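You operate a simulated robot arm through the tools that you are given. There is no shell and no other tool.

You are at the controls of a simulated two-armed robot. One attempt, no reset.

JOB
Swap the blue roll for the green one and roll that whole band on at WIDE.
Fine: blue roll to the free peg of the core rack, green roll on the feed peg; width slide to WIDE, feed lever on, crank until it is bare.

It is judged by the outcome, as a careful person would: the job done as asked, and still so three seconds after it is handed in. It fails if anything else is knocked over, pushed out of place, dropped, spilled or broken.

ROBOT AND FRAMES
Two 7-joint arms with fingered hands on one trunk that stands fixed in place. Base frame: the origin is at the foot of the trunk, x ahead of it, y to its left, z up; the work surface is at about z = 0.78. Readings come in m, rad, newtons and seconds.
The left shoulder is at [0.084, 0.125, 1.053], the right one opposite. With the tool pointing down near the work surface each hand reaches from about 0.52 to 0.9 m from the base axis, measured 20 degrees to its own side. Payload 3.6 kg a hand.
The TCP of each hand is the grasp point between the finger pads, 0.034 m short of the fingertips. In the tool frame z runs along the fingers and y along their closing line. The gripper opens to 0.116 m; its body begins 0.04 m behind the TCP. The gripper is a hand of 5 fingers: y runs from the thumb to the fingers, the wrist lies at [-0.016, -0.16, -0.164] in the tool frame.
Orientation is told as [roll, pitch, yaw] about the base's x, y, z axes, in that order, counted from this pose: with the fingers straight down and the wrist toward the robot, the tool's x, y and z point along [0, 1, 0], [1, 0, 0] and [0, 0, -1] of the base frame.

CONTROLS
- The arms move only by the tool step_arm. It takes "left_increments", "right_increments" or both (then of equal length, played together; a hand with none holds still); each is a list of rows, each a list of 2 entries, a list of its own where there are three numbers: the shift along the base's x, y, z in units of 300 mm (1.0 is 300 mm), then the turn, a rotation vector about the base's x, y, z in units of 180 degrees (1.0 is 180 degrees). In form: [[[dx, dy, dz], [wx, wy, wz]], ...]. A call has 1 to 20 rows; each row is the pose to reach, as a shift and turn from the pose commanded when the call began. A call with a number of a shift or a turn outside -1 to 1 is refused whole. Each row takes 0.2 s and may step no farther than 0.05 m and 0.15 rad from the row before; otherwise, the whole call is refused. Where a pose cannot be reached the arm comes as near as it can. A force on the tool above 40 N (or 10 N above the force at the start of the call, whichever is more), or a blocked arm, ends the call early, and 0.2 s more pass. In this call time passes only in rows, and 0.2 s behind the last. It gives the time, the measured TCP pose, the force on the tool (base axes), the opening and the grip force at its end, in the units of the frame above (readings bear some noise), with the torque about the TCP (base axes, N m) and any sound that the robot's microphone picked up.
- Cameras (640 x 400 px; columns grow to the right, rows downward): "scene" is now at [0.1805, 0.038, 1.2453]; the picture's right is [0.42, -0.91, 0.00], its down [-0.37, -0.17, -0.91] and it looks along [0.83, 0.38, -0.41] (base axes); focal length 229 px, centre (320, 200). "left" rides on the left gripper at [-0.069, -0.134, -0.11] in its tool frame; the picture's right is [-0.77, -0.19, 0.61], its down [0.59, -0.58, 0.57] and it looks along [0.25, 0.79, 0.55] (tool axes); focal length 256 px, centre (320, 200). "right" rides on the right gripper at [0.069, -0.134, -0.11] in its tool frame; the picture's right is [-0.77, 0.19, -0.61], its down [-0.59, -0.58, 0.56] and it looks along [-0.25, 0.79, 0.55] (tool axes); focal length 256 px, centre (320, 200). There is no depth. A picture from a camera that has moved, and an enlarged one, comes with that camera's place and axes in the base frame and with its lens.
- grab_frame(camera): a new picture of that camera. It takes no simulated time.
- move_column(by): moves the trunk up (or, below 0, down) by that many m; the arms and the scene camera ride with it, the base frame stays. It gives what a move gives, with no picture.
- set_fingers(index, middle, ring, little, thumb_bend, thumb_turn, hand): sets how far each is bent, from 0 (flat) to 1 (curled in); at 0.3 the hand is open as for a grip, at 0.7 the pads meet at the TCP. One left out holds its place. A second passes; each finger stops where it meets its share of the squeeze, and holds until it gets a number again. It is the only way to open and close the hand. It gives what a move gives, with no picture; readings hold the bend of each and the force on index, middle, ring, little, thumb and palm. thumb_turn goes from beside the hand (0) to across from the fingers (1), as for a grip.
- turn_head(pan, tilt): turns the head with the scene camera to pan (to the left, within 1.501 rad either way) and tilt (down, from -0.506 to 1.204), counted from straight ahead of the robot (the tilt from the chest, where the trunk bows). It gives what a move gives.
- inspect(camera, box): a new picture of the part [left, top, right, bottom] of that camera's present view, enlarged. It takes no simulated time.
- close_job(): hands the job in; it is judged then, once.

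Nothing tells you positions but the pictures and the camera data. Unless the task says otherwise, let go and move clear before handing in.

The tools are called after ">>>" by a JSON object that holds its "fn" and its "kwargs". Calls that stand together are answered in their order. step_arm: Moves the arms, as the interface text tells. Its arguments: {"type":"object","properties":{"left_increments":{"type":"array"},"right_increments":{"type":"array"}},"required":[]} The other tools are called the same way: move_column (by) moves the trunk up or down; set_fingers (index, middle, ring, little, thumb_bend, thumb_turn, hand) moves the fingers one by one; turn_head (pan, tilt) turns the head that bears the scene camera; grab_frame (camera) takes a picture; inspect (camera, box) takes an enlarged picture of a part of a camera's view; close_job () hands the job in.

At the start:

```text
time: 0.0
left_tcp_pos: [0.4016, 0.3803, 1.1922]
left_tool_rot: [0.0, 0.0, 0.001]
left_contact_force: [0.0, -0.8, 0.4]
left_ft_torque: [0.02, -0.02, -0.01]
left_finger_gap: 0.1156
left_grasp_force: 0.2
left_shape: jaw
left_bend: [0.3, 0.3, 0.3, 0.3, 0.3, 0.97]
left_finger forces: [0.0, 0.0, 0.1, 0.0, 0.0, 0.0]
right_tcp_pos: [0.5973, 0.0436, 1.1732]
right_tool_rot: [0.001, 0.001, 0.0]
right_contact_force: [-0.6, 0.2, 0.4]
right_ft_torque: [-0.01, -0.02, -0.01]
right_finger_gap: 0.1162
right_grasp_force: 0.1
right_shape: jaw
right_bend: [0.3, 0.3, 0.3, 0.3, 0.3, 0.97]
right_finger forces: [0.1, 0.1, 0.1, 0.1, 0.0, 0.0]
trunk travel left (down, up): [-0.25, 0.512]
head pan, tilt (commanded): [0.433, 0.421]
```

scene: 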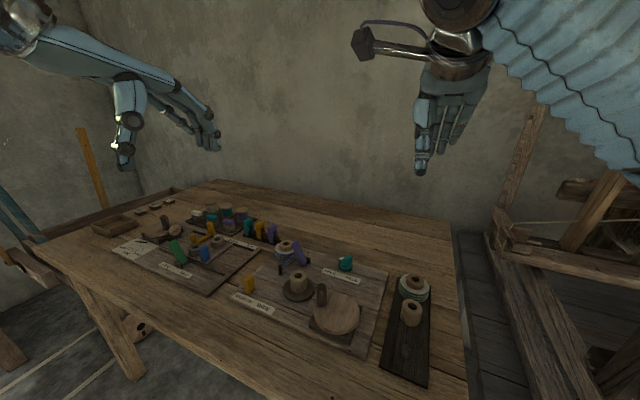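
right: 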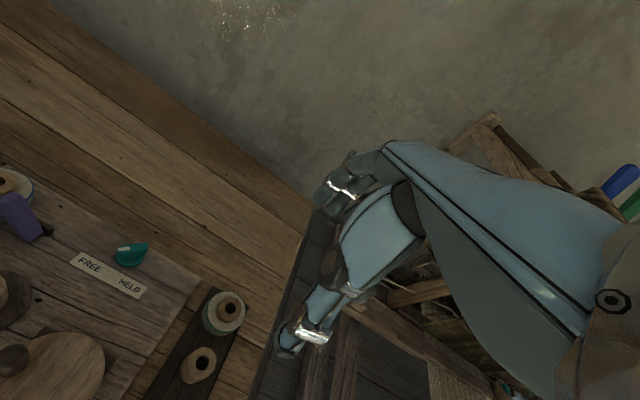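
left: 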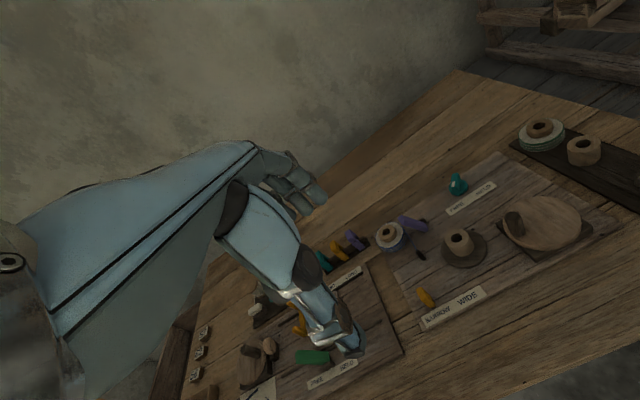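

I see a work table with a board holding a feed peg, crank, slides and a core rack on the right. I'll look closer before moving anything.

>>> {"fn": "inspect", "kwargs": {"camera": "scene", "box": [220, 220, 460, 390]}}

>>> {"fn": "inspect", "kwargs": {"camera": "scene", "box": [80, 180, 300, 310]}}

>>> {"fn": "inspect", "kwargs": {"camera": "right", "box": [0, 150, 300, 400]}}

>>> {"fn": "inspect", "kwargs": {"camera": "left", "box": [340, 100, 640, 340]}}

```text
2.35 times, centred on (340, 305) of scene
camera zoom: at [0.1805, 0.038, 1.2453], right [0.42, -0.91, 0.0], down [-0.37, -0.17, -0.91], along [0.83, 0.38, -0.41], focal length 538 px, centre (273, -47)
```

zoom: 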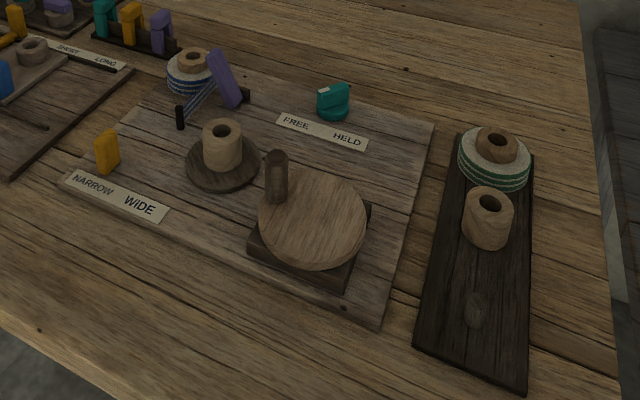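

```text
2.91 times, centred on (190, 245) of scene
camera zoom: at [0.1805, 0.038, 1.2453], right [0.42, -0.91, 0.0], down [-0.37, -0.17, -0.91], along [0.83, 0.38, -0.41], focal length 665 px, centre (698, 69)
```

zoom: 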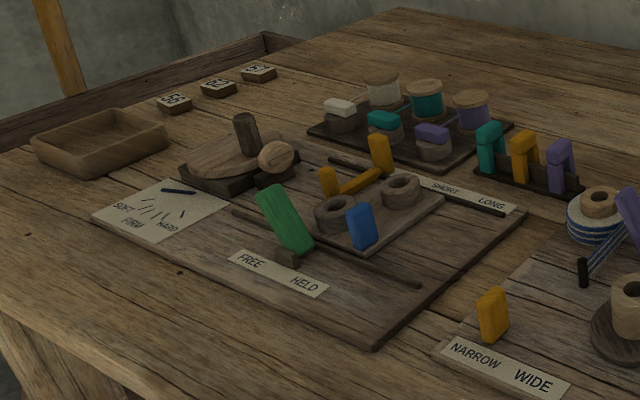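

```text
1.60 times, centred on (150, 275) of right
camera zoom: at [0.4638, 0.1128, 1.2842], right [0.19, -0.77, 0.61], down [-0.58, -0.59, -0.56], along [0.8, -0.25, -0.55], focal length 410 px, centre (592, 80)
```

zoom: 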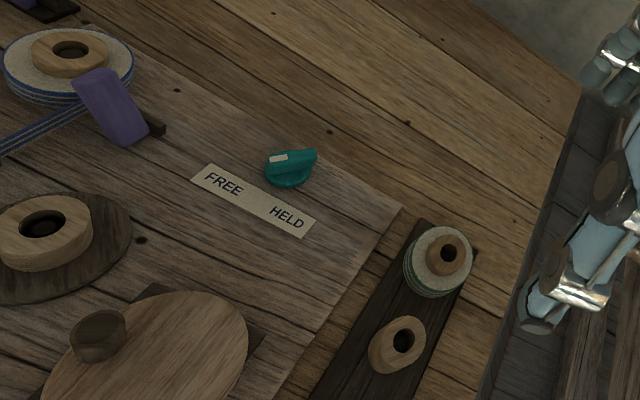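

```text
1.67 times, centred on (490, 220) of left
camera zoom: at [0.2667, 0.3113, 1.3033], right [-0.19, -0.77, -0.61], down [-0.58, 0.59, -0.57], along [0.79, 0.25, -0.55], focal length 427 px, centre (37, 167)
```

zoom: 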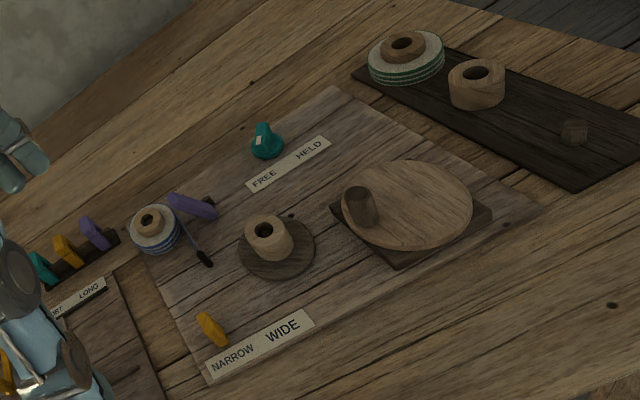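

The board has a blue roll, take-up core, crank disc, slide and levers; the rack on the right holds the green roll, an empty core and a bare peg. I'll zoom in on each part to understand the mechanism.

>>> {"fn": "inspect", "kwargs": {"camera": "scene", "box": [265, 225, 345, 275]}}

>>> {"fn": "inspect", "kwargs": {"camera": "left", "box": [380, 180, 480, 280]}}

>>> {"fn": "inspect", "kwargs": {"camera": "scene", "box": [380, 260, 450, 390]}}

>>> {"fn": "inspect", "kwargs": {"camera": "left", "box": [400, 260, 500, 340]}}

>>> {"fn": "inspect", "kwargs": {"camera": "right", "box": [60, 230, 160, 310]}}

>>> {"fn": "inspect", "kwargs": {"camera": "right", "box": [0, 150, 80, 250]}}

```text
8.00 times, centred on (305, 250) of scene
camera zoom: at [0.1805, 0.038, 1.2453], right [0.42, -0.91, 0.0], down [-0.37, -0.17, -0.91], along [0.83, 0.38, -0.41], focal length 1829 px, centre (440, -200)
```

zoom: 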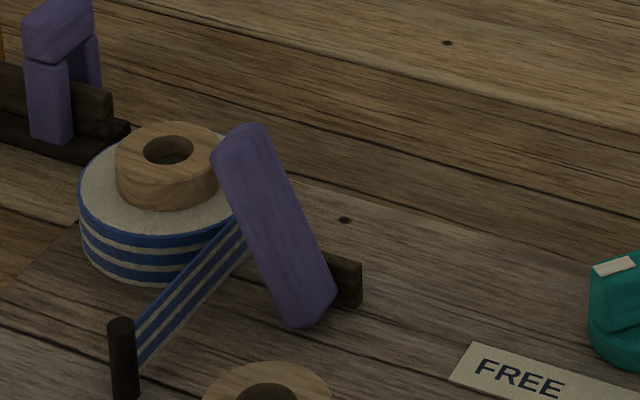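

```text
4.00 times, centred on (430, 230) of left
camera zoom: at [0.2667, 0.3113, 1.3033], right [-0.19, -0.77, -0.61], down [-0.58, 0.59, -0.57], along [0.79, 0.25, -0.55], focal length 1024 px, centre (-120, 80)
```

zoom: 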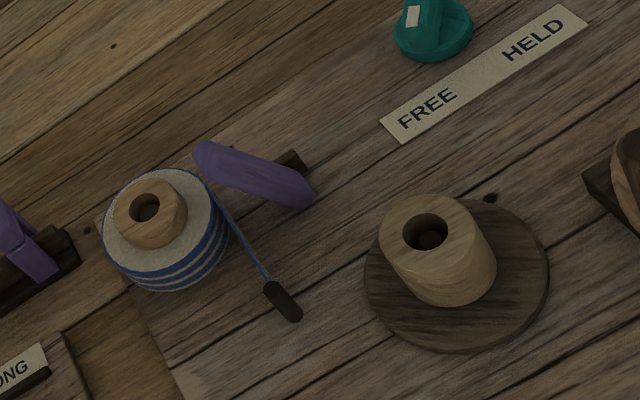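

```text
3.08 times, centred on (415, 325) of scene
camera zoom: at [0.1805, 0.038, 1.2453], right [0.42, -0.91, 0.0], down [-0.37, -0.17, -0.91], along [0.83, 0.38, -0.41], focal length 704 px, centre (28, -185)
```

zoom: 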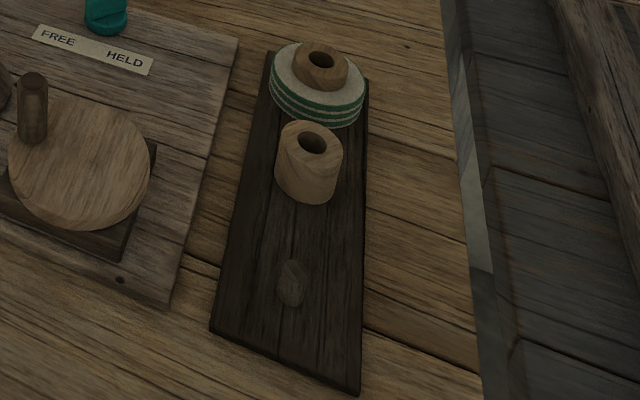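

```text
5.00 times, centred on (450, 300) of left
camera zoom: at [0.2667, 0.3113, 1.3033], right [-0.19, -0.77, -0.61], down [-0.58, 0.59, -0.57], along [0.79, 0.25, -0.55], focal length 1280 px, centre (-330, -300)
```

zoom: 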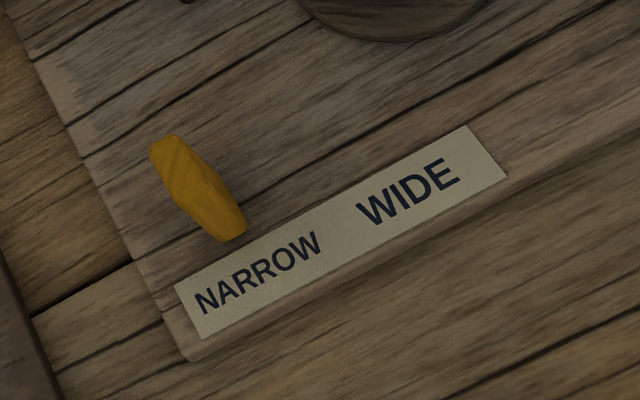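

```text
5.00 times, centred on (110, 270) of right
camera zoom: at [0.4638, 0.1128, 1.2842], right [0.19, -0.77, 0.61], down [-0.58, -0.59, -0.56], along [0.8, -0.25, -0.55], focal length 1280 px, centre (1370, -150)
```

zoom: 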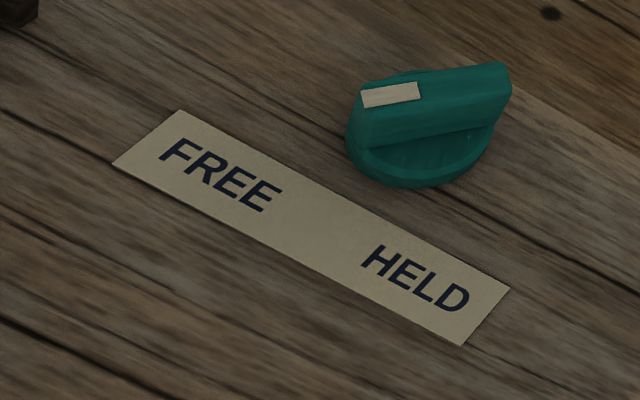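

```text
4.00 times, centred on (40, 200) of right
camera zoom: at [0.4638, 0.1128, 1.2842], right [0.19, -0.77, 0.61], down [-0.58, -0.59, -0.56], along [0.8, -0.25, -0.55], focal length 1024 px, centre (1440, 200)
```

zoom: 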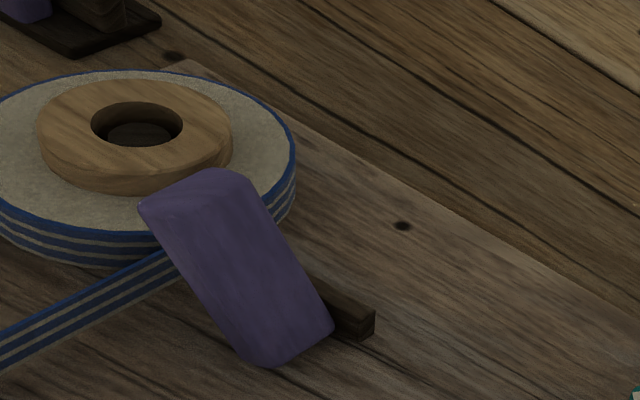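

The blue roll stands at about (0.68, 0.387), the green one at (0.69, 0.006), the free rack peg near (0.506, 0.008), the crank centre near (0.516, 0.154), and the orange slide at NARROW. I'll bring the left hand over the feed area for a closer camera view.

>>> {"fn": "step_arm", "kwargs": {"left_increments": [[[0.08, 0.005, -0.06], [0, 0, 0]], [[0.16, 0.01, -0.12], [0, 0, 0]], [[0.24, 0.015, -0.18], [0, 0, 0]], [[0.32, 0.02, -0.24], [0, 0, 0]], [[0.4, 0.022, -0.3], [0, 0, 0]], [[0.48, 0.022, -0.36], [0, 0, 0]], [[0.56, 0.022, -0.42], [0, 0, 0]], [[0.64, 0.022, -0.48], [0, 0, 0]], [[0.66, 0.022, -0.54], [0, 0, 0]]]}}

>>> {"fn": "grab_frame", "kwargs": {"camera": "left"}}

>>> {"fn": "grab_frame", "kwargs": {"camera": "scene"}}

```text
time: 2.0
left_tcp_pos: [0.5983, 0.3876, 1.0298]
left_tool_rot: [-0.002, 0.0, 0.0]
left_contact_force: [0.4, 0.2, 0.9]
left_ft_torque: [0.01, -0.02, 0.0]
left_finger_gap: 0.1158
left_grasp_force: 0.1
left_shape: jaw
left_bend: [0.3, 0.3, 0.3, 0.3, 0.3, 0.97]
left_finger forces: [0.0, 0.0, 0.1, 0.1, 0.1, 0.0]
right_tcp_pos: [0.597, 0.0443, 1.1739]
right_tool_rot: [0.0, 0.002, 0.001]
right_contact_force: [0.0, 0.7, -0.8]
right_ft_torque: [-0.02, -0.02, -0.04]
right_finger_gap: 0.1159
right_grasp_force: 0.0
right_shape: jaw
right_bend: [0.3, 0.3, 0.3, 0.3, 0.3, 0.97]
right_finger forces: [0.0, 0.0, 0.0, 0.0, 0.1, 0.0]
trunk travel left (down, up): [-0.25, 0.512]
head pan, tilt (commanded): [0.433, 0.421]
```

```text
taken
camera left: at [0.4655, 0.3183, 1.1408], right [-0.19, -0.77, -0.61], down [-0.58, 0.59, -0.57], along [0.79, 0.25, -0.55], focal length 256 px, centre (320, 200)
```

left: 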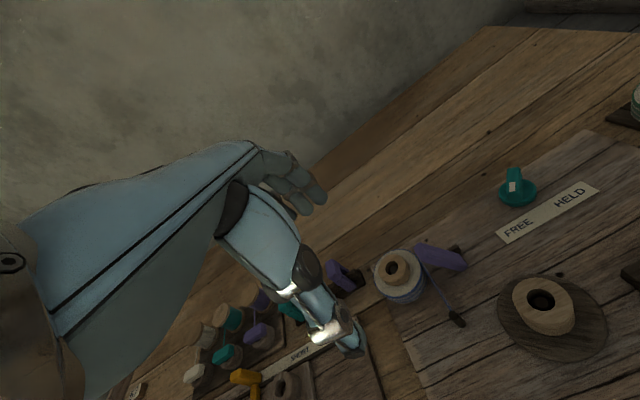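

```text
taken
camera scene: at [0.1806, 0.0382, 1.2453], right [0.42, -0.91, 0.0], down [-0.37, -0.17, -0.91], along [0.83, 0.38, -0.41], focal length 229 px, centre (320, 200)
```

scene: 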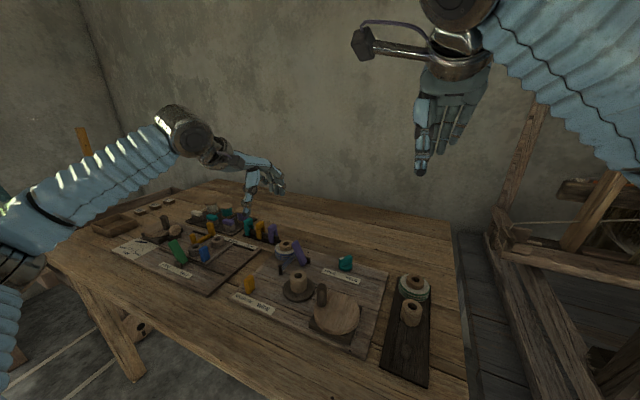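

The left camera now sees the feed roll closely. I'll zoom in for the lever, band and roll details.

>>> {"fn": "inspect", "kwargs": {"camera": "left", "box": [350, 220, 510, 340]}}

>>> {"fn": "inspect", "kwargs": {"camera": "right", "box": [0, 170, 60, 240]}}

>>> {"fn": "inspect", "kwargs": {"camera": "left", "box": [180, 120, 400, 380]}}

```text
3.33 times, centred on (430, 280) of left
camera zoom: at [0.4655, 0.3183, 1.1408], right [-0.19, -0.77, -0.61], down [-0.58, 0.59, -0.57], along [0.79, 0.25, -0.55], focal length 853 px, centre (-47, -67)
```

zoom: 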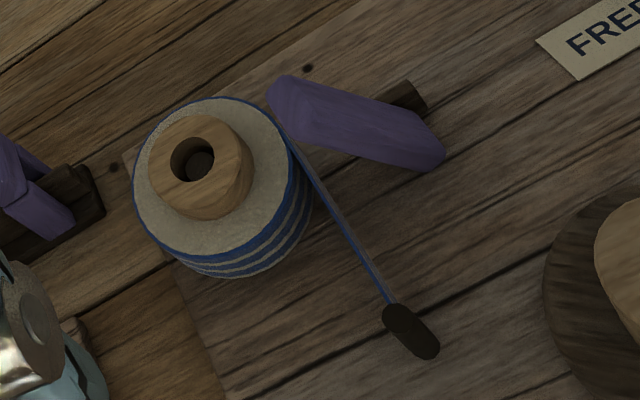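

```text
5.71 times, centred on (30, 205) of right
camera zoom: at [0.4639, 0.113, 1.2841], right [0.19, -0.77, 0.61], down [-0.58, -0.59, -0.56], along [0.79, -0.25, -0.55], focal length 1463 px, centre (1977, 171)
```

zoom: 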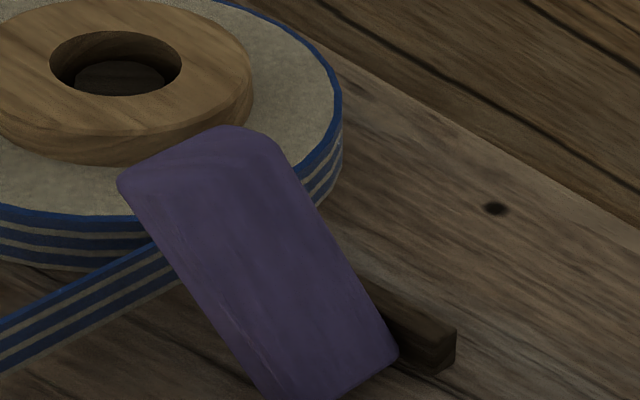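

```text
1.54 times, centred on (290, 250) of left
camera zoom: at [0.4655, 0.3183, 1.1408], right [-0.19, -0.77, -0.61], down [-0.58, 0.59, -0.57], along [0.79, 0.25, -0.55], focal length 394 px, centre (366, 123)
```

zoom: 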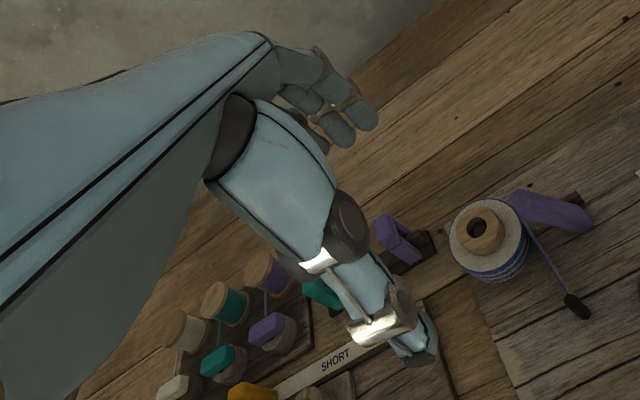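

The blue hub centre reads about (0.677, 0.387) with its top near z 0.826, and the purple lever leans close to the roll's rim. I'll park the right hand out of the way and bring the left hand above the blue roll, with the fingers pre-shaped narrower.

>>> {"fn": "step_arm", "kwargs": {"left_increments": [[[0.04, 0, -0.04], [0, 0, 0]], [[0.08, 0, -0.08], [0, 0, 0]], [[0.12, 0, -0.12], [0, 0, 0]], [[0.16, 0, -0.16], [0, 0, 0]], [[0.2, 0, -0.2], [0, 0, 0]], [[0.24, 0, -0.24], [0, 0, 0]], [[0.262, -0.002, -0.28], [0, 0, 0]], [[0.262, -0.002, -0.3], [0, 0, 0]]], "right_increments": [[[-0.02, -0.12, 0], [0, 0, 0]], [[-0.04, -0.24, 0], [0, 0, 0]], [[-0.06, -0.36, 0], [0, 0, 0]], [[-0.08, -0.48, 0], [0, 0, 0]], [[-0.1, -0.6, 0], [0, 0, 0]], [[-0.12, -0.72, 0], [0, 0, 0]], [[-0.14, -0.84, 0], [0, 0, 0]], [[-0.16, -0.95, 0], [0, 0, 0]]]}}

>>> {"fn": "set_fingers", "kwargs": {"hand": "left", "index": 0.42, "middle": 0.42, "ring": 0.42, "little": 0.42, "thumb_bend": 0.42}}

>>> {"fn": "grab_frame", "kwargs": {"camera": "left"}}

>>> {"fn": "inspect", "kwargs": {"camera": "scene", "box": [220, 170, 360, 290]}}

```text
time: 3.6
left_tcp_pos: [0.6762, 0.3865, 0.9502]
left_tool_rot: [-0.003, 0.0, -0.003]
left_contact_force: [0.2, -2.2, 0.5]
left_ft_torque: [0.16, 0.05, 0.03]
left_finger_gap: 0.116
left_grasp_force: 0.1
left_shape: jaw
left_bend: [0.3, 0.3, 0.3, 0.3, 0.3, 0.97]
left_finger forces: [0.0, 0.0, 0.0, 0.1, 0.0, 0.1]
right_tcp_pos: [0.5572, -0.1838, 1.1719]
right_tool_rot: [-0.005, -0.002, 0.04]
right_contact_force: [0.2, 33.0, 4.8]
right_ft_torque: [-2.84, 0.27, -0.59]
right_finger_gap: 0.1157
right_grasp_force: 0.0
right_shape: jaw
right_bend: [0.3, 0.3, 0.3, 0.3, 0.3, 0.97]
right_finger forces: [0.0, 0.0, 0.0, 0.0, 0.0, 31.0]
trunk travel left (down, up): [-0.25, 0.512]
head pan, tilt (commanded): [0.433, 0.421]
stopped in row 7 (right hand): the force on the tool passed its limit at 47 N (the readings are from after the stop); the commanded pose is now the measured one
```

```text
time: 4.6
left_tcp_pos: [0.6761, 0.39, 0.9477]
left_tool_rot: [-0.006, 0.001, -0.002]
left_contact_force: [-0.5, 0.8, 0.5]
left_ft_torque: [0.04, -0.02, 0.02]
left_finger_gap: 0.0832
left_grasp_force: 0.1
left_shape: fingers
left_bend: [0.42, 0.42, 0.42, 0.42, 0.42, 0.97]
left_finger forces: [0.1, 0.0, 0.0, 0.1, 0.1, 0.0]
right_tcp_pos: [0.5562, -0.1842, 1.1722]
right_tool_rot: [-0.008, 0.003, 0.028]
right_contact_force: [-1.9, 25.3, -10.2]
right_ft_torque: [-1.42, -0.31, -0.54]
right_finger_gap: 0.1156
right_grasp_force: 0.0
right_shape: jaw
right_bend: [0.3, 0.3, 0.3, 0.3, 0.3, 0.97]
right_finger forces: [0.0, 0.0, 0.0, 0.0, 0.0, 28.0]
trunk travel left (down, up): [-0.25, 0.512]
head pan, tilt (commanded): [0.433, 0.421]
```

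```text
taken
camera left: at [0.5423, 0.3217, 1.06], right [-0.19, -0.77, -0.61], down [-0.58, 0.59, -0.57], along [0.8, 0.24, -0.56], focal length 256 px, centre (320, 200)
```

left: 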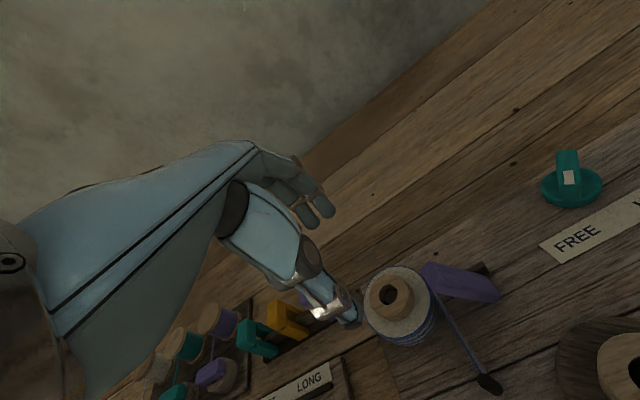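

```text
3.33 times, centred on (290, 230) of scene
camera zoom: at [0.181, 0.0524, 1.2452], right [0.43, -0.91, 0.01], down [-0.37, -0.18, -0.91], along [0.83, 0.38, -0.41], focal length 762 px, centre (420, 100)
```

zoom: 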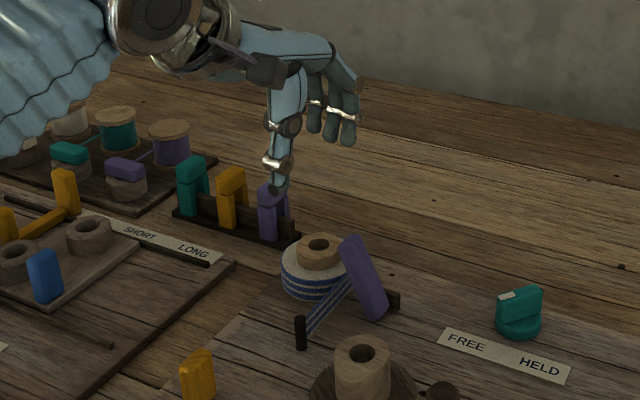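

The right hand ran against something on its right side (about 30 N on the palm). I'll back it off toward where it came from and then look at what it touched.

>>> {"fn": "step_arm", "kwargs": {"right_increments": [[[0.02, 0.08, 0.0], [0, 0, 0]], [[0.04, 0.18, 0.0], [0, 0, 0]], [[0.06, 0.3, 0.0], [0, 0, 0]]]}}

>>> {"fn": "turn_head", "kwargs": {"pan": -0.4, "tilt": 0.3}}

>>> {"fn": "grab_frame", "kwargs": {"camera": "scene"}}

>>> {"fn": "grab_frame", "kwargs": {"camera": "right"}}

```text
time: 5.4
left_tcp_pos: [0.6768, 0.3843, 0.9493]
left_tool_rot: [-0.001, 0.001, -0.005]
left_contact_force: [0.7, 0.9, -0.3]
left_ft_torque: [0.03, 0.0, 0.01]
left_finger_gap: 0.0835
left_grasp_force: 0.1
left_shape: fingers
left_bend: [0.42, 0.42, 0.42, 0.42, 0.42, 0.97]
left_finger forces: [0.1, 0.1, 0.0, 0.0, 0.1, 0.0]
right_tcp_pos: [0.5763, -0.1019, 1.1728]
right_tool_rot: [-0.001, 0.002, 0.019]
right_contact_force: [-0.2, -0.2, -0.8]
right_ft_torque: [0.01, -0.01, 0.05]
right_finger_gap: 0.1157
right_grasp_force: 0.0
right_shape: jaw
right_bend: [0.3, 0.3, 0.3, 0.3, 0.3, 0.97]
right_finger forces: [0.0, 0.0, 0.0, 0.1, 0.1, 0.0]
trunk travel left (down, up): [-0.25, 0.512]
head pan, tilt (commanded): [0.433, 0.421]
```

```text
time: 6.5
left_tcp_pos: [0.6753, 0.3848, 0.9496]
left_tool_rot: [-0.001, -0.002, -0.001]
left_contact_force: [-0.3, -0.3, -0.2]
left_ft_torque: [-0.01, 0.01, 0.0]
left_finger_gap: 0.0835
left_grasp_force: 0.1
left_shape: fingers
left_bend: [0.42, 0.42, 0.42, 0.42, 0.42, 0.97]
left_finger forces: [0.1, 0.0, 0.0, 0.0, 0.1, 0.0]
right_tcp_pos: [0.5766, -0.1, 1.172]
right_tool_rot: [-0.004, 0.002, 0.026]
right_contact_force: [-0.9, -0.3, 0.3]
right_ft_torque: [-0.03, 0.0, -0.03]
right_finger_gap: 0.1157
right_grasp_force: 0.0
right_shape: jaw
right_bend: [0.3, 0.3, 0.3, 0.3, 0.3, 0.97]
right_finger forces: [0.0, 0.1, 0.0, 0.0, 0.0, 0.0]
trunk travel left (down, up): [-0.25, 0.512]
head pan, tilt (commanded): [-0.4, 0.3]
```

```text
taken
camera scene: at [0.1828, -0.0371, 1.2565], right [-0.39, -0.92, 0.0], down [-0.27, 0.11, -0.96], along [0.88, -0.37, -0.3], focal length 229 px, centre (320, 200)
```

scene: 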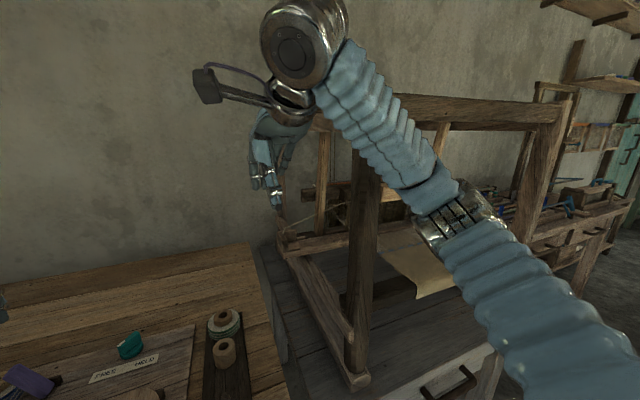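

```text
taken
camera right: at [0.4403, -0.0329, 1.2824], right [0.21, -0.76, 0.61], down [-0.56, -0.61, -0.56], along [0.8, -0.23, -0.55], focal length 256 px, centre (320, 200)
```

right: 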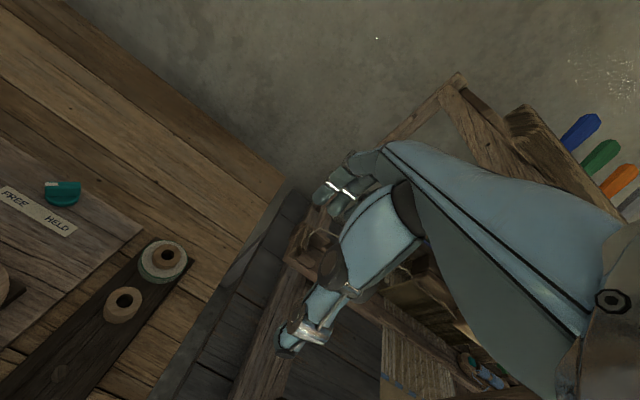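

The right hand had touched the loom frame standing to the right; it is clear again. I'll lift it a bit nearer to the robot to park it, and turn the head back to the feed area.

>>> {"fn": "step_arm", "kwargs": {"right_increments": [[[-0.08, 0.06, 0.07], [0, 0, 0]], [[-0.16, 0.12, 0.14], [0, 0, 0]], [[-0.24, 0.14, 0.2], [0, 0, 0]], [[-0.26, 0.14, 0.24], [0, 0, 0]]]}}

>>> {"fn": "turn_head", "kwargs": {"pan": 0.45, "tilt": 0.55}}

>>> {"fn": "grab_frame", "kwargs": {"camera": "scene"}}

>>> {"fn": "inspect", "kwargs": {"camera": "left", "box": [280, 240, 520, 400]}}

```text
time: 7.5
left_tcp_pos: [0.6758, 0.3857, 0.9498]
left_tool_rot: [0.001, 0.0, -0.002]
left_contact_force: [-0.3, 0.3, -0.4]
left_ft_torque: [0.03, 0.01, -0.05]
left_finger_gap: 0.0834
left_grasp_force: 0.0
left_shape: fingers
left_bend: [0.42, 0.42, 0.42, 0.42, 0.42, 0.97]
left_finger forces: [0.1, 0.0, 0.0, 0.0, 0.0, 0.0]
right_tcp_pos: [0.4967, -0.0577, 1.2429]
right_tool_rot: [-0.005, 0.001, 0.023]
right_contact_force: [0.5, 0.1, 0.6]
right_ft_torque: [0.01, 0.01, -0.01]
right_finger_gap: 0.1159
right_grasp_force: 0.1
right_shape: jaw
right_bend: [0.3, 0.3, 0.3, 0.3, 0.3, 0.97]
right_finger forces: [0.1, 0.0, 0.0, 0.0, 0.0, 0.1]
trunk travel left (down, up): [-0.25, 0.512]
head pan, tilt (commanded): [-0.4, 0.3]
```

```text
time: 8.7
left_tcp_pos: [0.6752, 0.3852, 0.9497]
left_tool_rot: [0.001, -0.001, -0.001]
left_contact_force: [0.1, 0.5, 0.3]
left_ft_torque: [0.0, 0.03, 0.04]
left_finger_gap: 0.0834
left_grasp_force: 0.0
left_shape: fingers
left_bend: [0.42, 0.42, 0.42, 0.42, 0.42, 0.97]
left_finger forces: [0.0, 0.0, 0.1, 0.0, 0.0, 0.0]
right_tcp_pos: [0.4986, -0.0569, 1.2441]
right_tool_rot: [-0.003, 0.003, 0.024]
right_contact_force: [-0.4, -0.5, -0.1]
right_ft_torque: [-0.02, -0.02, 0.01]
right_finger_gap: 0.116
right_grasp_force: 0.1
right_shape: jaw
right_bend: [0.3, 0.3, 0.3, 0.3, 0.3, 0.97]
right_finger forces: [0.1, 0.1, 0.1, 0.0, 0.0, 0.1]
trunk travel left (down, up): [-0.25, 0.512]
head pan, tilt (commanded): [0.45, 0.55]
```

```text
taken
camera scene: at [0.1776, 0.0382, 1.2336], right [0.43, -0.9, 0.0], down [-0.47, -0.23, -0.85], along [0.77, 0.37, -0.52], focal length 229 px, centre (320, 200)
```

scene: 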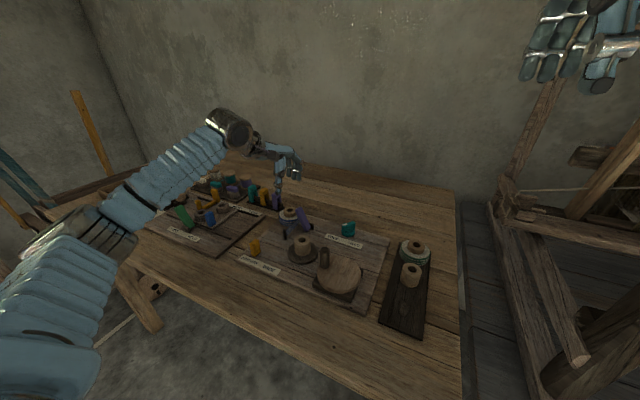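

```text
2.50 times, centred on (400, 320) of left
camera zoom: at [0.5415, 0.3169, 1.0614], right [-0.19, -0.77, -0.61], down [-0.58, 0.59, -0.57], along [0.8, 0.25, -0.55], focal length 640 px, centre (120, -100)
```

zoom: 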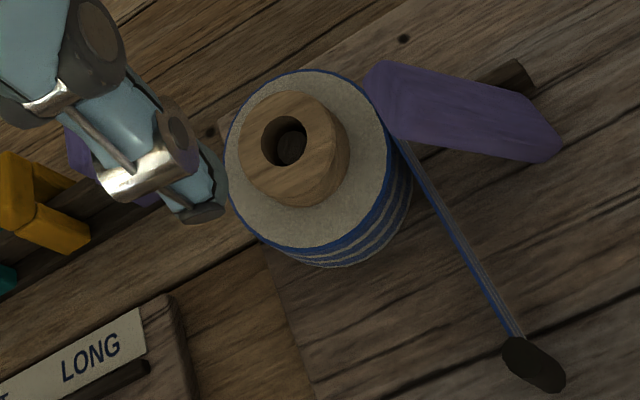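

The hub centre is confirmed at (0.678, 0.387), its top near z 0.826 and the disc top near 0.805, with free space for thumb and fingers on the ±x sides. I'll lower the left hand so that the fingertips straddle the hub.

>>> {"fn": "step_arm", "kwargs": {"left_increments": [[[0.009, 0.006, -0.05], [0, 0, 0]], [[0.009, 0.006, -0.1], [0, 0, 0]], [[0.009, 0.006, -0.15], [0, 0, 0]], [[0.009, 0.006, -0.2], [0, 0, 0]], [[0.009, 0.006, -0.25], [0, 0, 0]], [[0.009, 0.006, -0.28], [0, 0, 0]], [[0.009, 0.006, -0.31], [0, 0, 0]], [[0.009, 0.006, -0.33], [0, 0, 0]]]}}

>>> {"fn": "inspect", "kwargs": {"camera": "left", "box": [240, 180, 520, 400]}}

>>> {"fn": "inspect", "kwargs": {"camera": "scene", "box": [240, 140, 360, 260]}}

```text
time: 10.5
left_tcp_pos: [0.6789, 0.3875, 0.8502]
left_tool_rot: [-0.001, -0.002, -0.002]
left_contact_force: [0.1, -0.1, -0.5]
left_ft_torque: [-0.01, 0.0, 0.01]
left_finger_gap: 0.0832
left_grasp_force: 0.1
left_shape: fingers
left_bend: [0.42, 0.42, 0.42, 0.42, 0.42, 0.97]
left_finger forces: [0.1, 0.1, 0.1, 0.0, 0.1, 0.0]
right_tcp_pos: [0.497, -0.0562, 1.244]
right_tool_rot: [-0.005, 0.001, 0.025]
right_contact_force: [-0.7, 0.7, 0.2]
right_ft_torque: [0.0, 0.03, 0.0]
right_finger_gap: 0.116
right_grasp_force: 0.1
right_shape: jaw
right_bend: [0.3, 0.3, 0.3, 0.3, 0.3, 0.97]
right_finger forces: [0.0, 0.0, 0.1, 0.0, 0.0, 0.0]
trunk travel left (down, up): [-0.25, 0.512]
head pan, tilt (commanded): [0.45, 0.55]
```

```text
1.82 times, centred on (380, 290) of left
camera zoom: at [0.5445, 0.3187, 0.9625], right [-0.19, -0.77, -0.61], down [-0.57, 0.59, -0.57], along [0.8, 0.24, -0.55], focal length 465 px, centre (211, 36)
```

zoom: 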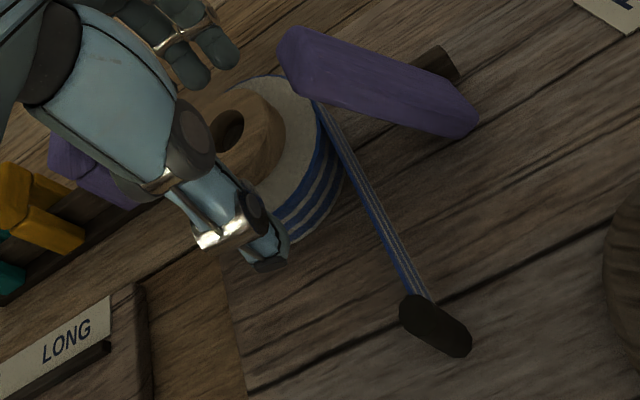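

```text
3.33 times, centred on (300, 200) of scene
camera zoom: at [0.1776, 0.0382, 1.2336], right [0.44, -0.9, 0.0], down [-0.47, -0.23, -0.85], along [0.77, 0.37, -0.52], focal length 762 px, centre (387, 200)
```

zoom: 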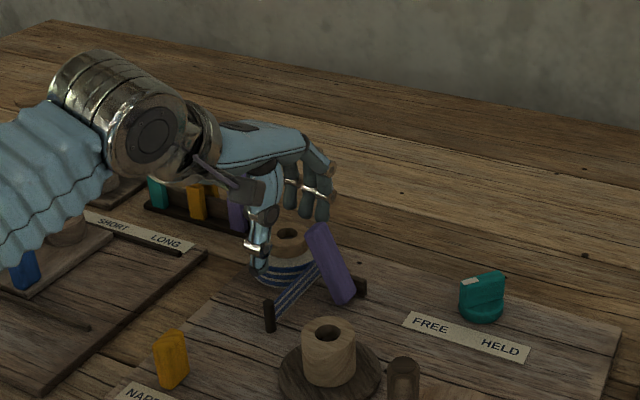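

The hand is at TCP z 0.850 around the hub. I'll zoom in to check the fingertip heights against the disc before closing.

>>> {"fn": "inspect", "kwargs": {"camera": "scene", "box": [270, 180, 310, 230]}}

>>> {"fn": "inspect", "kwargs": {"camera": "left", "box": [300, 200, 420, 330]}}

>>> {"fn": "grab_frame", "kwargs": {"camera": "right"}}

```text
8.00 times, centred on (290, 205) of scene
camera zoom: at [0.1776, 0.0382, 1.2336], right [0.44, -0.9, 0.0], down [-0.47, -0.23, -0.85], along [0.77, 0.37, -0.52], focal length 1829 px, centre (560, 160)
```

zoom: 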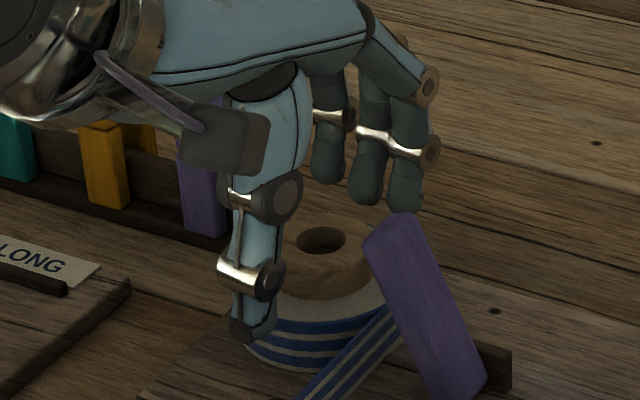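

```text
3.08 times, centred on (360, 265) of left
camera zoom: at [0.5445, 0.3187, 0.9625], right [-0.19, -0.77, -0.61], down [-0.57, 0.59, -0.57], along [0.8, 0.24, -0.55], focal length 788 px, centre (197, 0)
```

zoom: 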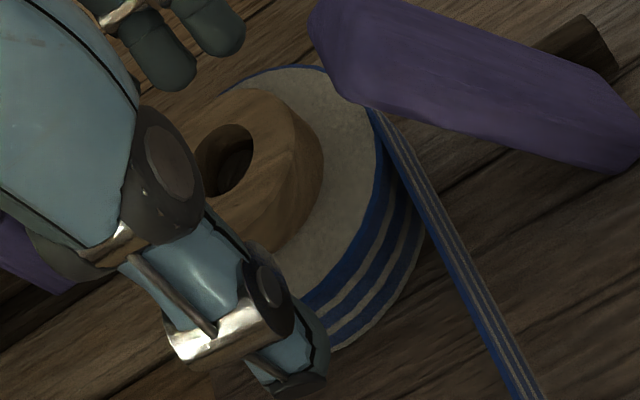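

```text
taken
camera right: at [0.3623, 0.0103, 1.3546], right [0.21, -0.76, 0.61], down [-0.56, -0.61, -0.56], along [0.8, -0.23, -0.55], focal length 256 px, centre (320, 200)
```

right: 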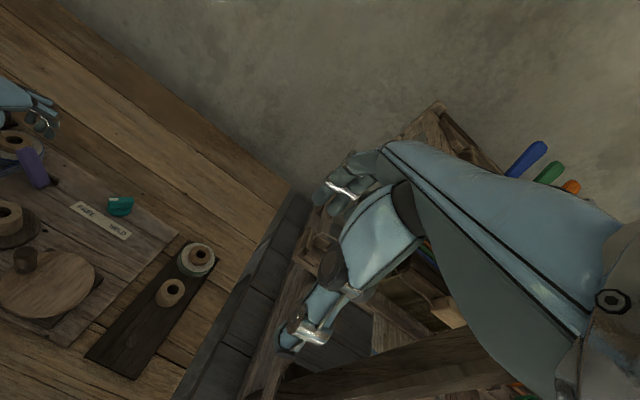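

Thumb tip sits about 8 mm above the disc top and just outside its rim. I'll go down 4 mm and close the fingers on the hub.

>>> {"fn": "step_arm", "kwargs": {"left_increments": [[[-0.002, 0, -0.015], [0, 0, 0]]]}}

>>> {"fn": "set_fingers", "kwargs": {"hand": "left", "index": 0.55, "middle": 0.55, "ring": 0.55, "little": 0.55, "thumb_bend": 0.55}}

>>> {"fn": "inspect", "kwargs": {"camera": "scene", "box": [270, 180, 310, 230]}}

>>> {"fn": "inspect", "kwargs": {"camera": "left", "box": [300, 200, 420, 330]}}

```text
time: 10.9
left_tcp_pos: [0.6772, 0.3871, 0.8462]
left_tool_rot: [0.0, 0.001, -0.002]
left_contact_force: [0.6, -0.2, 0.4]
left_ft_torque: [0.01, -0.01, -0.01]
left_finger_gap: 0.083
left_grasp_force: 0.0
left_shape: fingers
left_bend: [0.42, 0.42, 0.42, 0.42, 0.42, 0.97]
left_finger forces: [0.1, 0.1, 0.1, 0.0, 0.1, 0.1]
right_tcp_pos: [0.4977, -0.0566, 1.2453]
right_tool_rot: [-0.004, 0.002, 0.023]
right_contact_force: [0.2, -0.6, 0.0]
right_ft_torque: [0.02, 0.01, -0.04]
right_finger_gap: 0.116
right_grasp_force: 0.2
right_shape: jaw
right_bend: [0.3, 0.3, 0.3, 0.3, 0.3, 0.97]
right_finger forces: [0.0, 0.0, 0.1, 0.1, 0.1, 0.0]
trunk travel left (down, up): [-0.25, 0.512]
head pan, tilt (commanded): [0.45, 0.55]
```

```text
time: 11.9
left_tcp_pos: [0.6772, 0.3881, 0.8464]
left_tool_rot: [0.0, -0.002, -0.001]
left_contact_force: [1.7, 0.3, 2.0]
left_ft_torque: [0.03, 0.04, 0.01]
left_finger_gap: 0.0631
left_grasp_force: 12.5
left_shape: fingers
left_bend: [0.5, 0.5, 0.55, 0.55, 0.5, 0.97]
left_finger forces: [6.6, 5.9, 0.0, 0.0, 11.7, 0.1]
right_tcp_pos: [0.4976, -0.0559, 1.2446]
right_tool_rot: [-0.003, 0.0, 0.025]
right_contact_force: [0.4, -0.2, -1.0]
right_ft_torque: [-0.02, -0.01, 0.01]
right_finger_gap: 0.1158
right_grasp_force: 0.1
right_shape: jaw
right_bend: [0.3, 0.3, 0.3, 0.3, 0.3, 0.97]
right_finger forces: [0.1, 0.0, 0.0, 0.1, 0.0, 0.0]
trunk travel left (down, up): [-0.25, 0.512]
head pan, tilt (commanded): [0.45, 0.55]
```

```text
8.00 times, centred on (290, 205) of scene
camera zoom: at [0.1774, 0.0381, 1.2336], right [0.44, -0.9, 0.0], down [-0.47, -0.23, -0.85], along [0.77, 0.37, -0.52], focal length 1829 px, centre (560, 160)
```

zoom: 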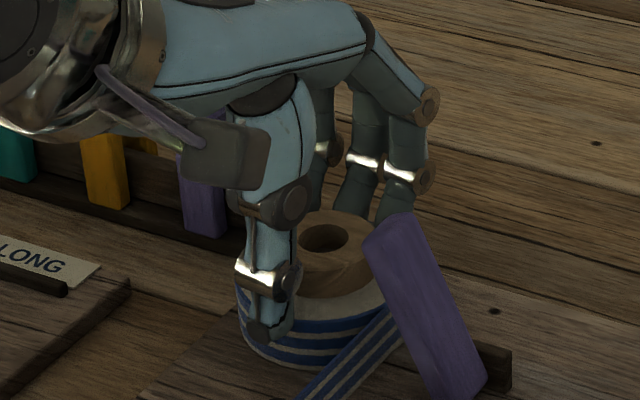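

```text
3.08 times, centred on (360, 265) of left
camera zoom: at [0.5439, 0.3186, 0.958], right [-0.19, -0.77, -0.61], down [-0.58, 0.59, -0.57], along [0.8, 0.25, -0.55], focal length 788 px, centre (197, 0)
```

zoom: 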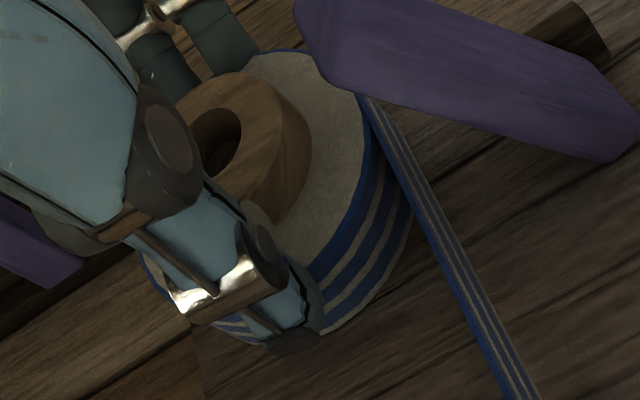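

The fingertips met the disc's rim edge rather than the hub (gap 0.063). I'll open slightly, lower about 9 mm and take a proper grip on the rim.

>>> {"fn": "set_fingers", "kwargs": {"hand": "left", "index": 0.43, "middle": 0.43, "ring": 0.43, "little": 0.43, "thumb_bend": 0.43}}

>>> {"fn": "step_arm", "kwargs": {"left_increments": [[[0, 0, -0.016], [0, 0, 0]], [[0, 0, -0.032], [0, 0, 0]]]}}

>>> {"fn": "set_fingers", "kwargs": {"hand": "left", "index": 0.56, "middle": 0.56, "ring": 0.56, "little": 0.5, "thumb_bend": 0.56}}

>>> {"fn": "inspect", "kwargs": {"camera": "scene", "box": [270, 180, 310, 230]}}

>>> {"fn": "inspect", "kwargs": {"camera": "left", "box": [300, 200, 420, 330]}}

```text
time: 12.9
left_tcp_pos: [0.6779, 0.3877, 0.8465]
left_tool_rot: [-0.001, 0.0, -0.002]
left_contact_force: [1.2, -0.8, 0.5]
left_ft_torque: [0.02, 0.01, -0.01]
left_finger_gap: 0.0794
left_grasp_force: 0.0
left_shape: fingers
left_bend: [0.43, 0.43, 0.43, 0.43, 0.43, 0.97]
left_finger forces: [0.0, 0.1, 0.0, 0.1, 0.1, 0.0]
right_tcp_pos: [0.4962, -0.0567, 1.2455]
right_tool_rot: [-0.004, 0.002, 0.024]
right_contact_force: [-0.8, 0.1, -0.1]
right_ft_torque: [-0.02, 0.0, 0.02]
right_finger_gap: 0.116
right_grasp_force: 0.1
right_shape: jaw
right_bend: [0.3, 0.3, 0.3, 0.3, 0.3, 0.97]
right_finger forces: [0.0, 0.0, 0.0, 0.0, 0.1, 0.0]
trunk travel left (down, up): [-0.25, 0.512]
head pan, tilt (commanded): [0.45, 0.55]
```

```text
time: 13.5
left_tcp_pos: [0.6785, 0.3867, 0.8366]
left_tool_rot: [0.002, 0.001, -0.003]
left_contact_force: [0.3, -0.4, 0.1]
left_ft_torque: [0.02, 0.01, -0.01]
left_finger_gap: 0.0796
left_grasp_force: 0.0
left_shape: fingers
left_bend: [0.43, 0.43, 0.43, 0.43, 0.43, 0.97]
left_finger forces: [0.0, 0.0, 0.0, 0.0, 0.0, 0.0]
right_tcp_pos: [0.4973, -0.0571, 1.2444]
right_tool_rot: [-0.005, 0.001, 0.026]
right_contact_force: [0.0, -0.5, -0.2]
right_ft_torque: [0.02, -0.01, -0.01]
right_finger_gap: 0.1161
right_grasp_force: 0.0
right_shape: jaw
right_bend: [0.3, 0.3, 0.3, 0.3, 0.3, 0.97]
right_finger forces: [0.1, 0.0, 0.0, 0.0, 0.0, 0.1]
trunk travel left (down, up): [-0.25, 0.512]
head pan, tilt (commanded): [0.45, 0.55]
```

```text
time: 14.5
left_tcp_pos: [0.6773, 0.387, 0.8365]
left_tool_rot: [0.0, -0.001, -0.002]
left_contact_force: [0.6, 0.6, 1.4]
left_ft_torque: [0.03, 0.02, -0.01]
left_finger_gap: 0.0633
left_grasp_force: 14.8
left_shape: fingers
left_bend: [0.5, 0.5, 0.56, 0.5, 0.5, 0.97]
left_finger forces: [8.0, 7.1, 0.1, 0.0, 15.0, 0.0]
right_tcp_pos: [0.4971, -0.0573, 1.2443]
right_tool_rot: [-0.003, 0.002, 0.025]
right_contact_force: [0.5, -0.7, 0.6]
right_ft_torque: [-0.02, -0.01, -0.01]
right_finger_gap: 0.1157
right_grasp_force: 0.0
right_shape: jaw
right_bend: [0.3, 0.3, 0.3, 0.3, 0.3, 0.97]
right_finger forces: [0.1, 0.0, 0.1, 0.0, 0.0, 0.1]
trunk travel left (down, up): [-0.25, 0.512]
head pan, tilt (commanded): [0.45, 0.55]
```

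```text
8.00 times, centred on (290, 205) of scene
camera zoom: at [0.1775, 0.0382, 1.2336], right [0.44, -0.9, 0.0], down [-0.47, -0.23, -0.85], along [0.77, 0.37, -0.52], focal length 1829 px, centre (560, 160)
```

zoom: 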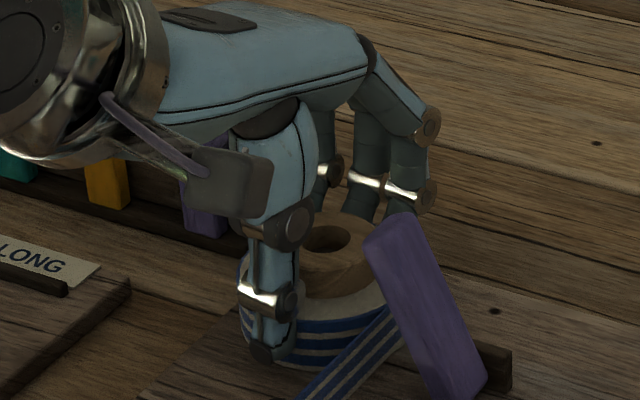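

```text
3.08 times, centred on (360, 265) of left
camera zoom: at [0.5439, 0.3186, 0.9485], right [-0.19, -0.77, -0.61], down [-0.58, 0.59, -0.57], along [0.8, 0.25, -0.55], focal length 788 px, centre (197, 0)
```

zoom: 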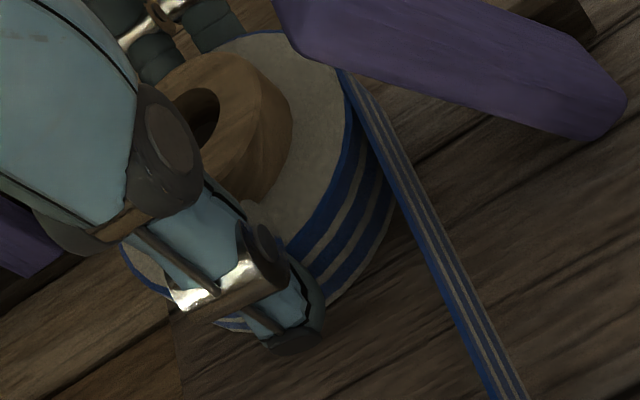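

The grip is on the rim with index, middle and thumb (about 15 N). I'll lift straight up slowly, easing slightly to +y away from the lever.

>>> {"fn": "step_arm", "kwargs": {"left_increments": [[[0, 0.003, 0.02], [0, 0, 0]], [[0, 0.006, 0.04], [0, 0, 0]], [[0, 0.008, 0.06], [0, 0, 0]], [[0, 0.01, 0.08], [0, 0, 0]], [[0, 0.013, 0.1], [0, 0, 0]], [[0, 0.02, 0.12], [0, 0, 0]], [[0, 0.025, 0.14], [0, 0, 0]], [[0, 0.03, 0.16], [0, 0, 0]]]}}

>>> {"fn": "inspect", "kwargs": {"camera": "scene", "box": [250, 160, 330, 230]}}

>>> {"fn": "inspect", "kwargs": {"camera": "left", "box": [280, 180, 480, 330]}}

```text
time: 16.3
left_tcp_pos: [0.6778, 0.3954, 0.8846]
left_tool_rot: [-0.002, -0.002, -0.003]
left_contact_force: [-0.6, -0.5, -0.4]
left_ft_torque: [0.03, 0.0, 0.02]
left_finger_gap: 0.0631
left_grasp_force: 14.8
left_shape: fingers
left_bend: [0.5, 0.5, 0.56, 0.5, 0.5, 0.97]
left_finger forces: [7.9, 7.0, 0.0, 0.0, 15.2, 0.1]
right_tcp_pos: [0.497, -0.0557, 1.2439]
right_tool_rot: [-0.005, 0.001, 0.024]
right_contact_force: [0.0, 0.7, -0.5]
right_ft_torque: [-0.02, 0.01, 0.02]
right_finger_gap: 0.1162
right_grasp_force: 0.1
right_shape: jaw
right_bend: [0.3, 0.3, 0.3, 0.3, 0.3, 0.97]
right_finger forces: [0.0, 0.2, 0.0, 0.0, 0.0, 0.0]
trunk travel left (down, up): [-0.25, 0.512]
head pan, tilt (commanded): [0.45, 0.55]
```

```text
5.71 times, centred on (290, 195) of scene
camera zoom: at [0.1775, 0.0383, 1.2336], right [0.44, -0.9, 0.0], down [-0.47, -0.23, -0.85], along [0.77, 0.37, -0.52], focal length 1307 px, centre (491, 229)
```

zoom: 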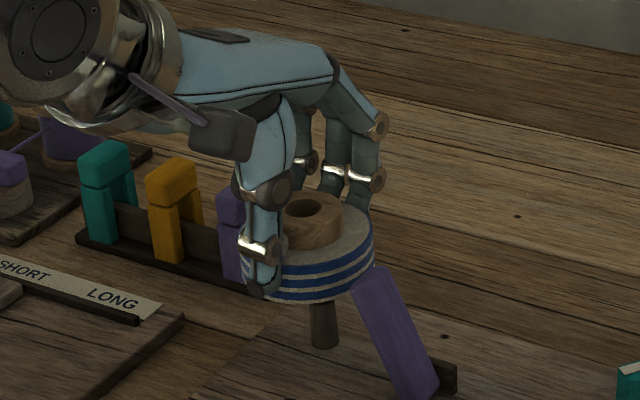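

```text
2.67 times, centred on (380, 255) of left
camera zoom: at [0.5434, 0.3274, 0.9962], right [-0.19, -0.77, -0.61], down [-0.58, 0.59, -0.57], along [0.8, 0.24, -0.55], focal length 683 px, centre (160, 53)
```

zoom: 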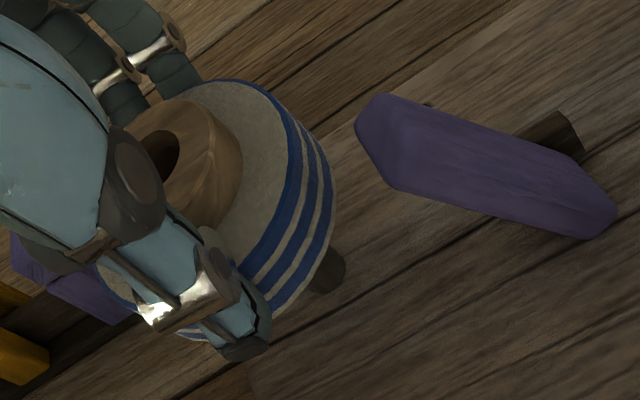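

The roll is off the board and moving freely. I'll keep lifting until it is well clear, then look at the peg and the rest of the board.

>>> {"fn": "step_arm", "kwargs": {"left_increments": [[[0, 0.0, 0.06], [0, 0, 0]], [[0, 0.0, 0.12], [0, 0, 0]], [[0, 0.0, 0.2], [0, 0, 0]], [[-0.02, -0.02, 0.28], [0, 0, 0]]]}}

>>> {"fn": "grab_frame", "kwargs": {"camera": "left"}}

>>> {"fn": "inspect", "kwargs": {"camera": "scene", "box": [230, 130, 450, 350]}}

```text
time: 17.3
left_tcp_pos: [0.6718, 0.3899, 0.9679]
left_tool_rot: [0.0, 0.0, -0.001]
left_contact_force: [-1.2, -0.3, -1.8]
left_ft_torque: [0.02, -0.03, 0.03]
left_finger_gap: 0.0635
left_grasp_force: 15.0
left_shape: fingers
left_bend: [0.5, 0.5, 0.56, 0.5, 0.5, 0.97]
left_finger forces: [8.1, 7.1, 0.1, 0.0, 15.1, 0.1]
right_tcp_pos: [0.4973, -0.0579, 1.2436]
right_tool_rot: [-0.002, 0.002, 0.025]
right_contact_force: [0.5, 0.2, 0.3]
right_ft_torque: [0.0, 0.01, -0.04]
right_finger_gap: 0.116
right_grasp_force: 0.1
right_shape: jaw
right_bend: [0.3, 0.3, 0.3, 0.3, 0.3, 0.97]
right_finger forces: [0.0, 0.1, 0.0, 0.0, 0.0, 0.0]
trunk travel left (down, up): [-0.25, 0.512]
head pan, tilt (commanded): [0.45, 0.55]
```

```text
taken
camera left: at [0.5375, 0.3215, 1.0808], right [-0.19, -0.77, -0.61], down [-0.58, 0.59, -0.57], along [0.8, 0.24, -0.55], focal length 256 px, centre (320, 200)
```

left: 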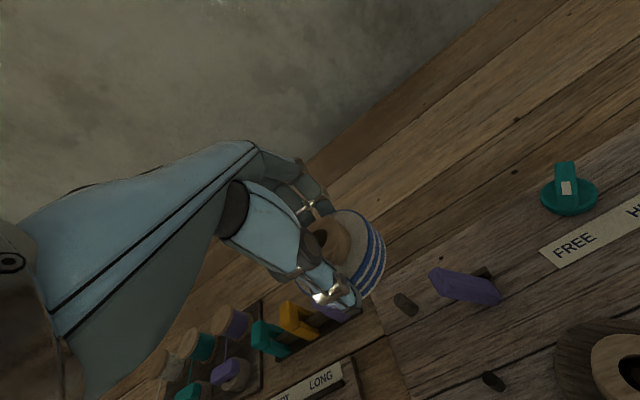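

```text
1.82 times, centred on (340, 240) of scene
camera zoom: at [0.1773, 0.0379, 1.2336], right [0.44, -0.9, 0.0], down [-0.47, -0.23, -0.85], along [0.77, 0.37, -0.52], focal length 416 px, centre (284, 127)
```

zoom: 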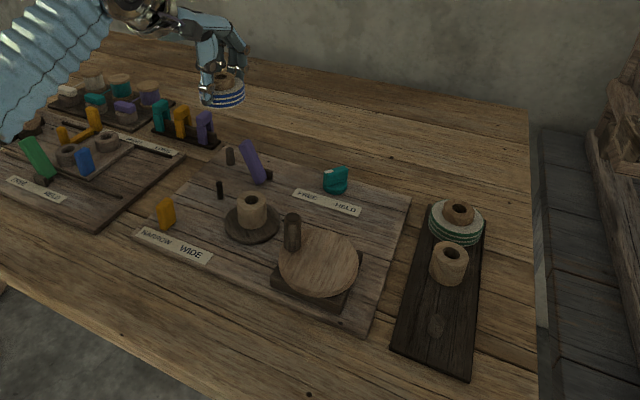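

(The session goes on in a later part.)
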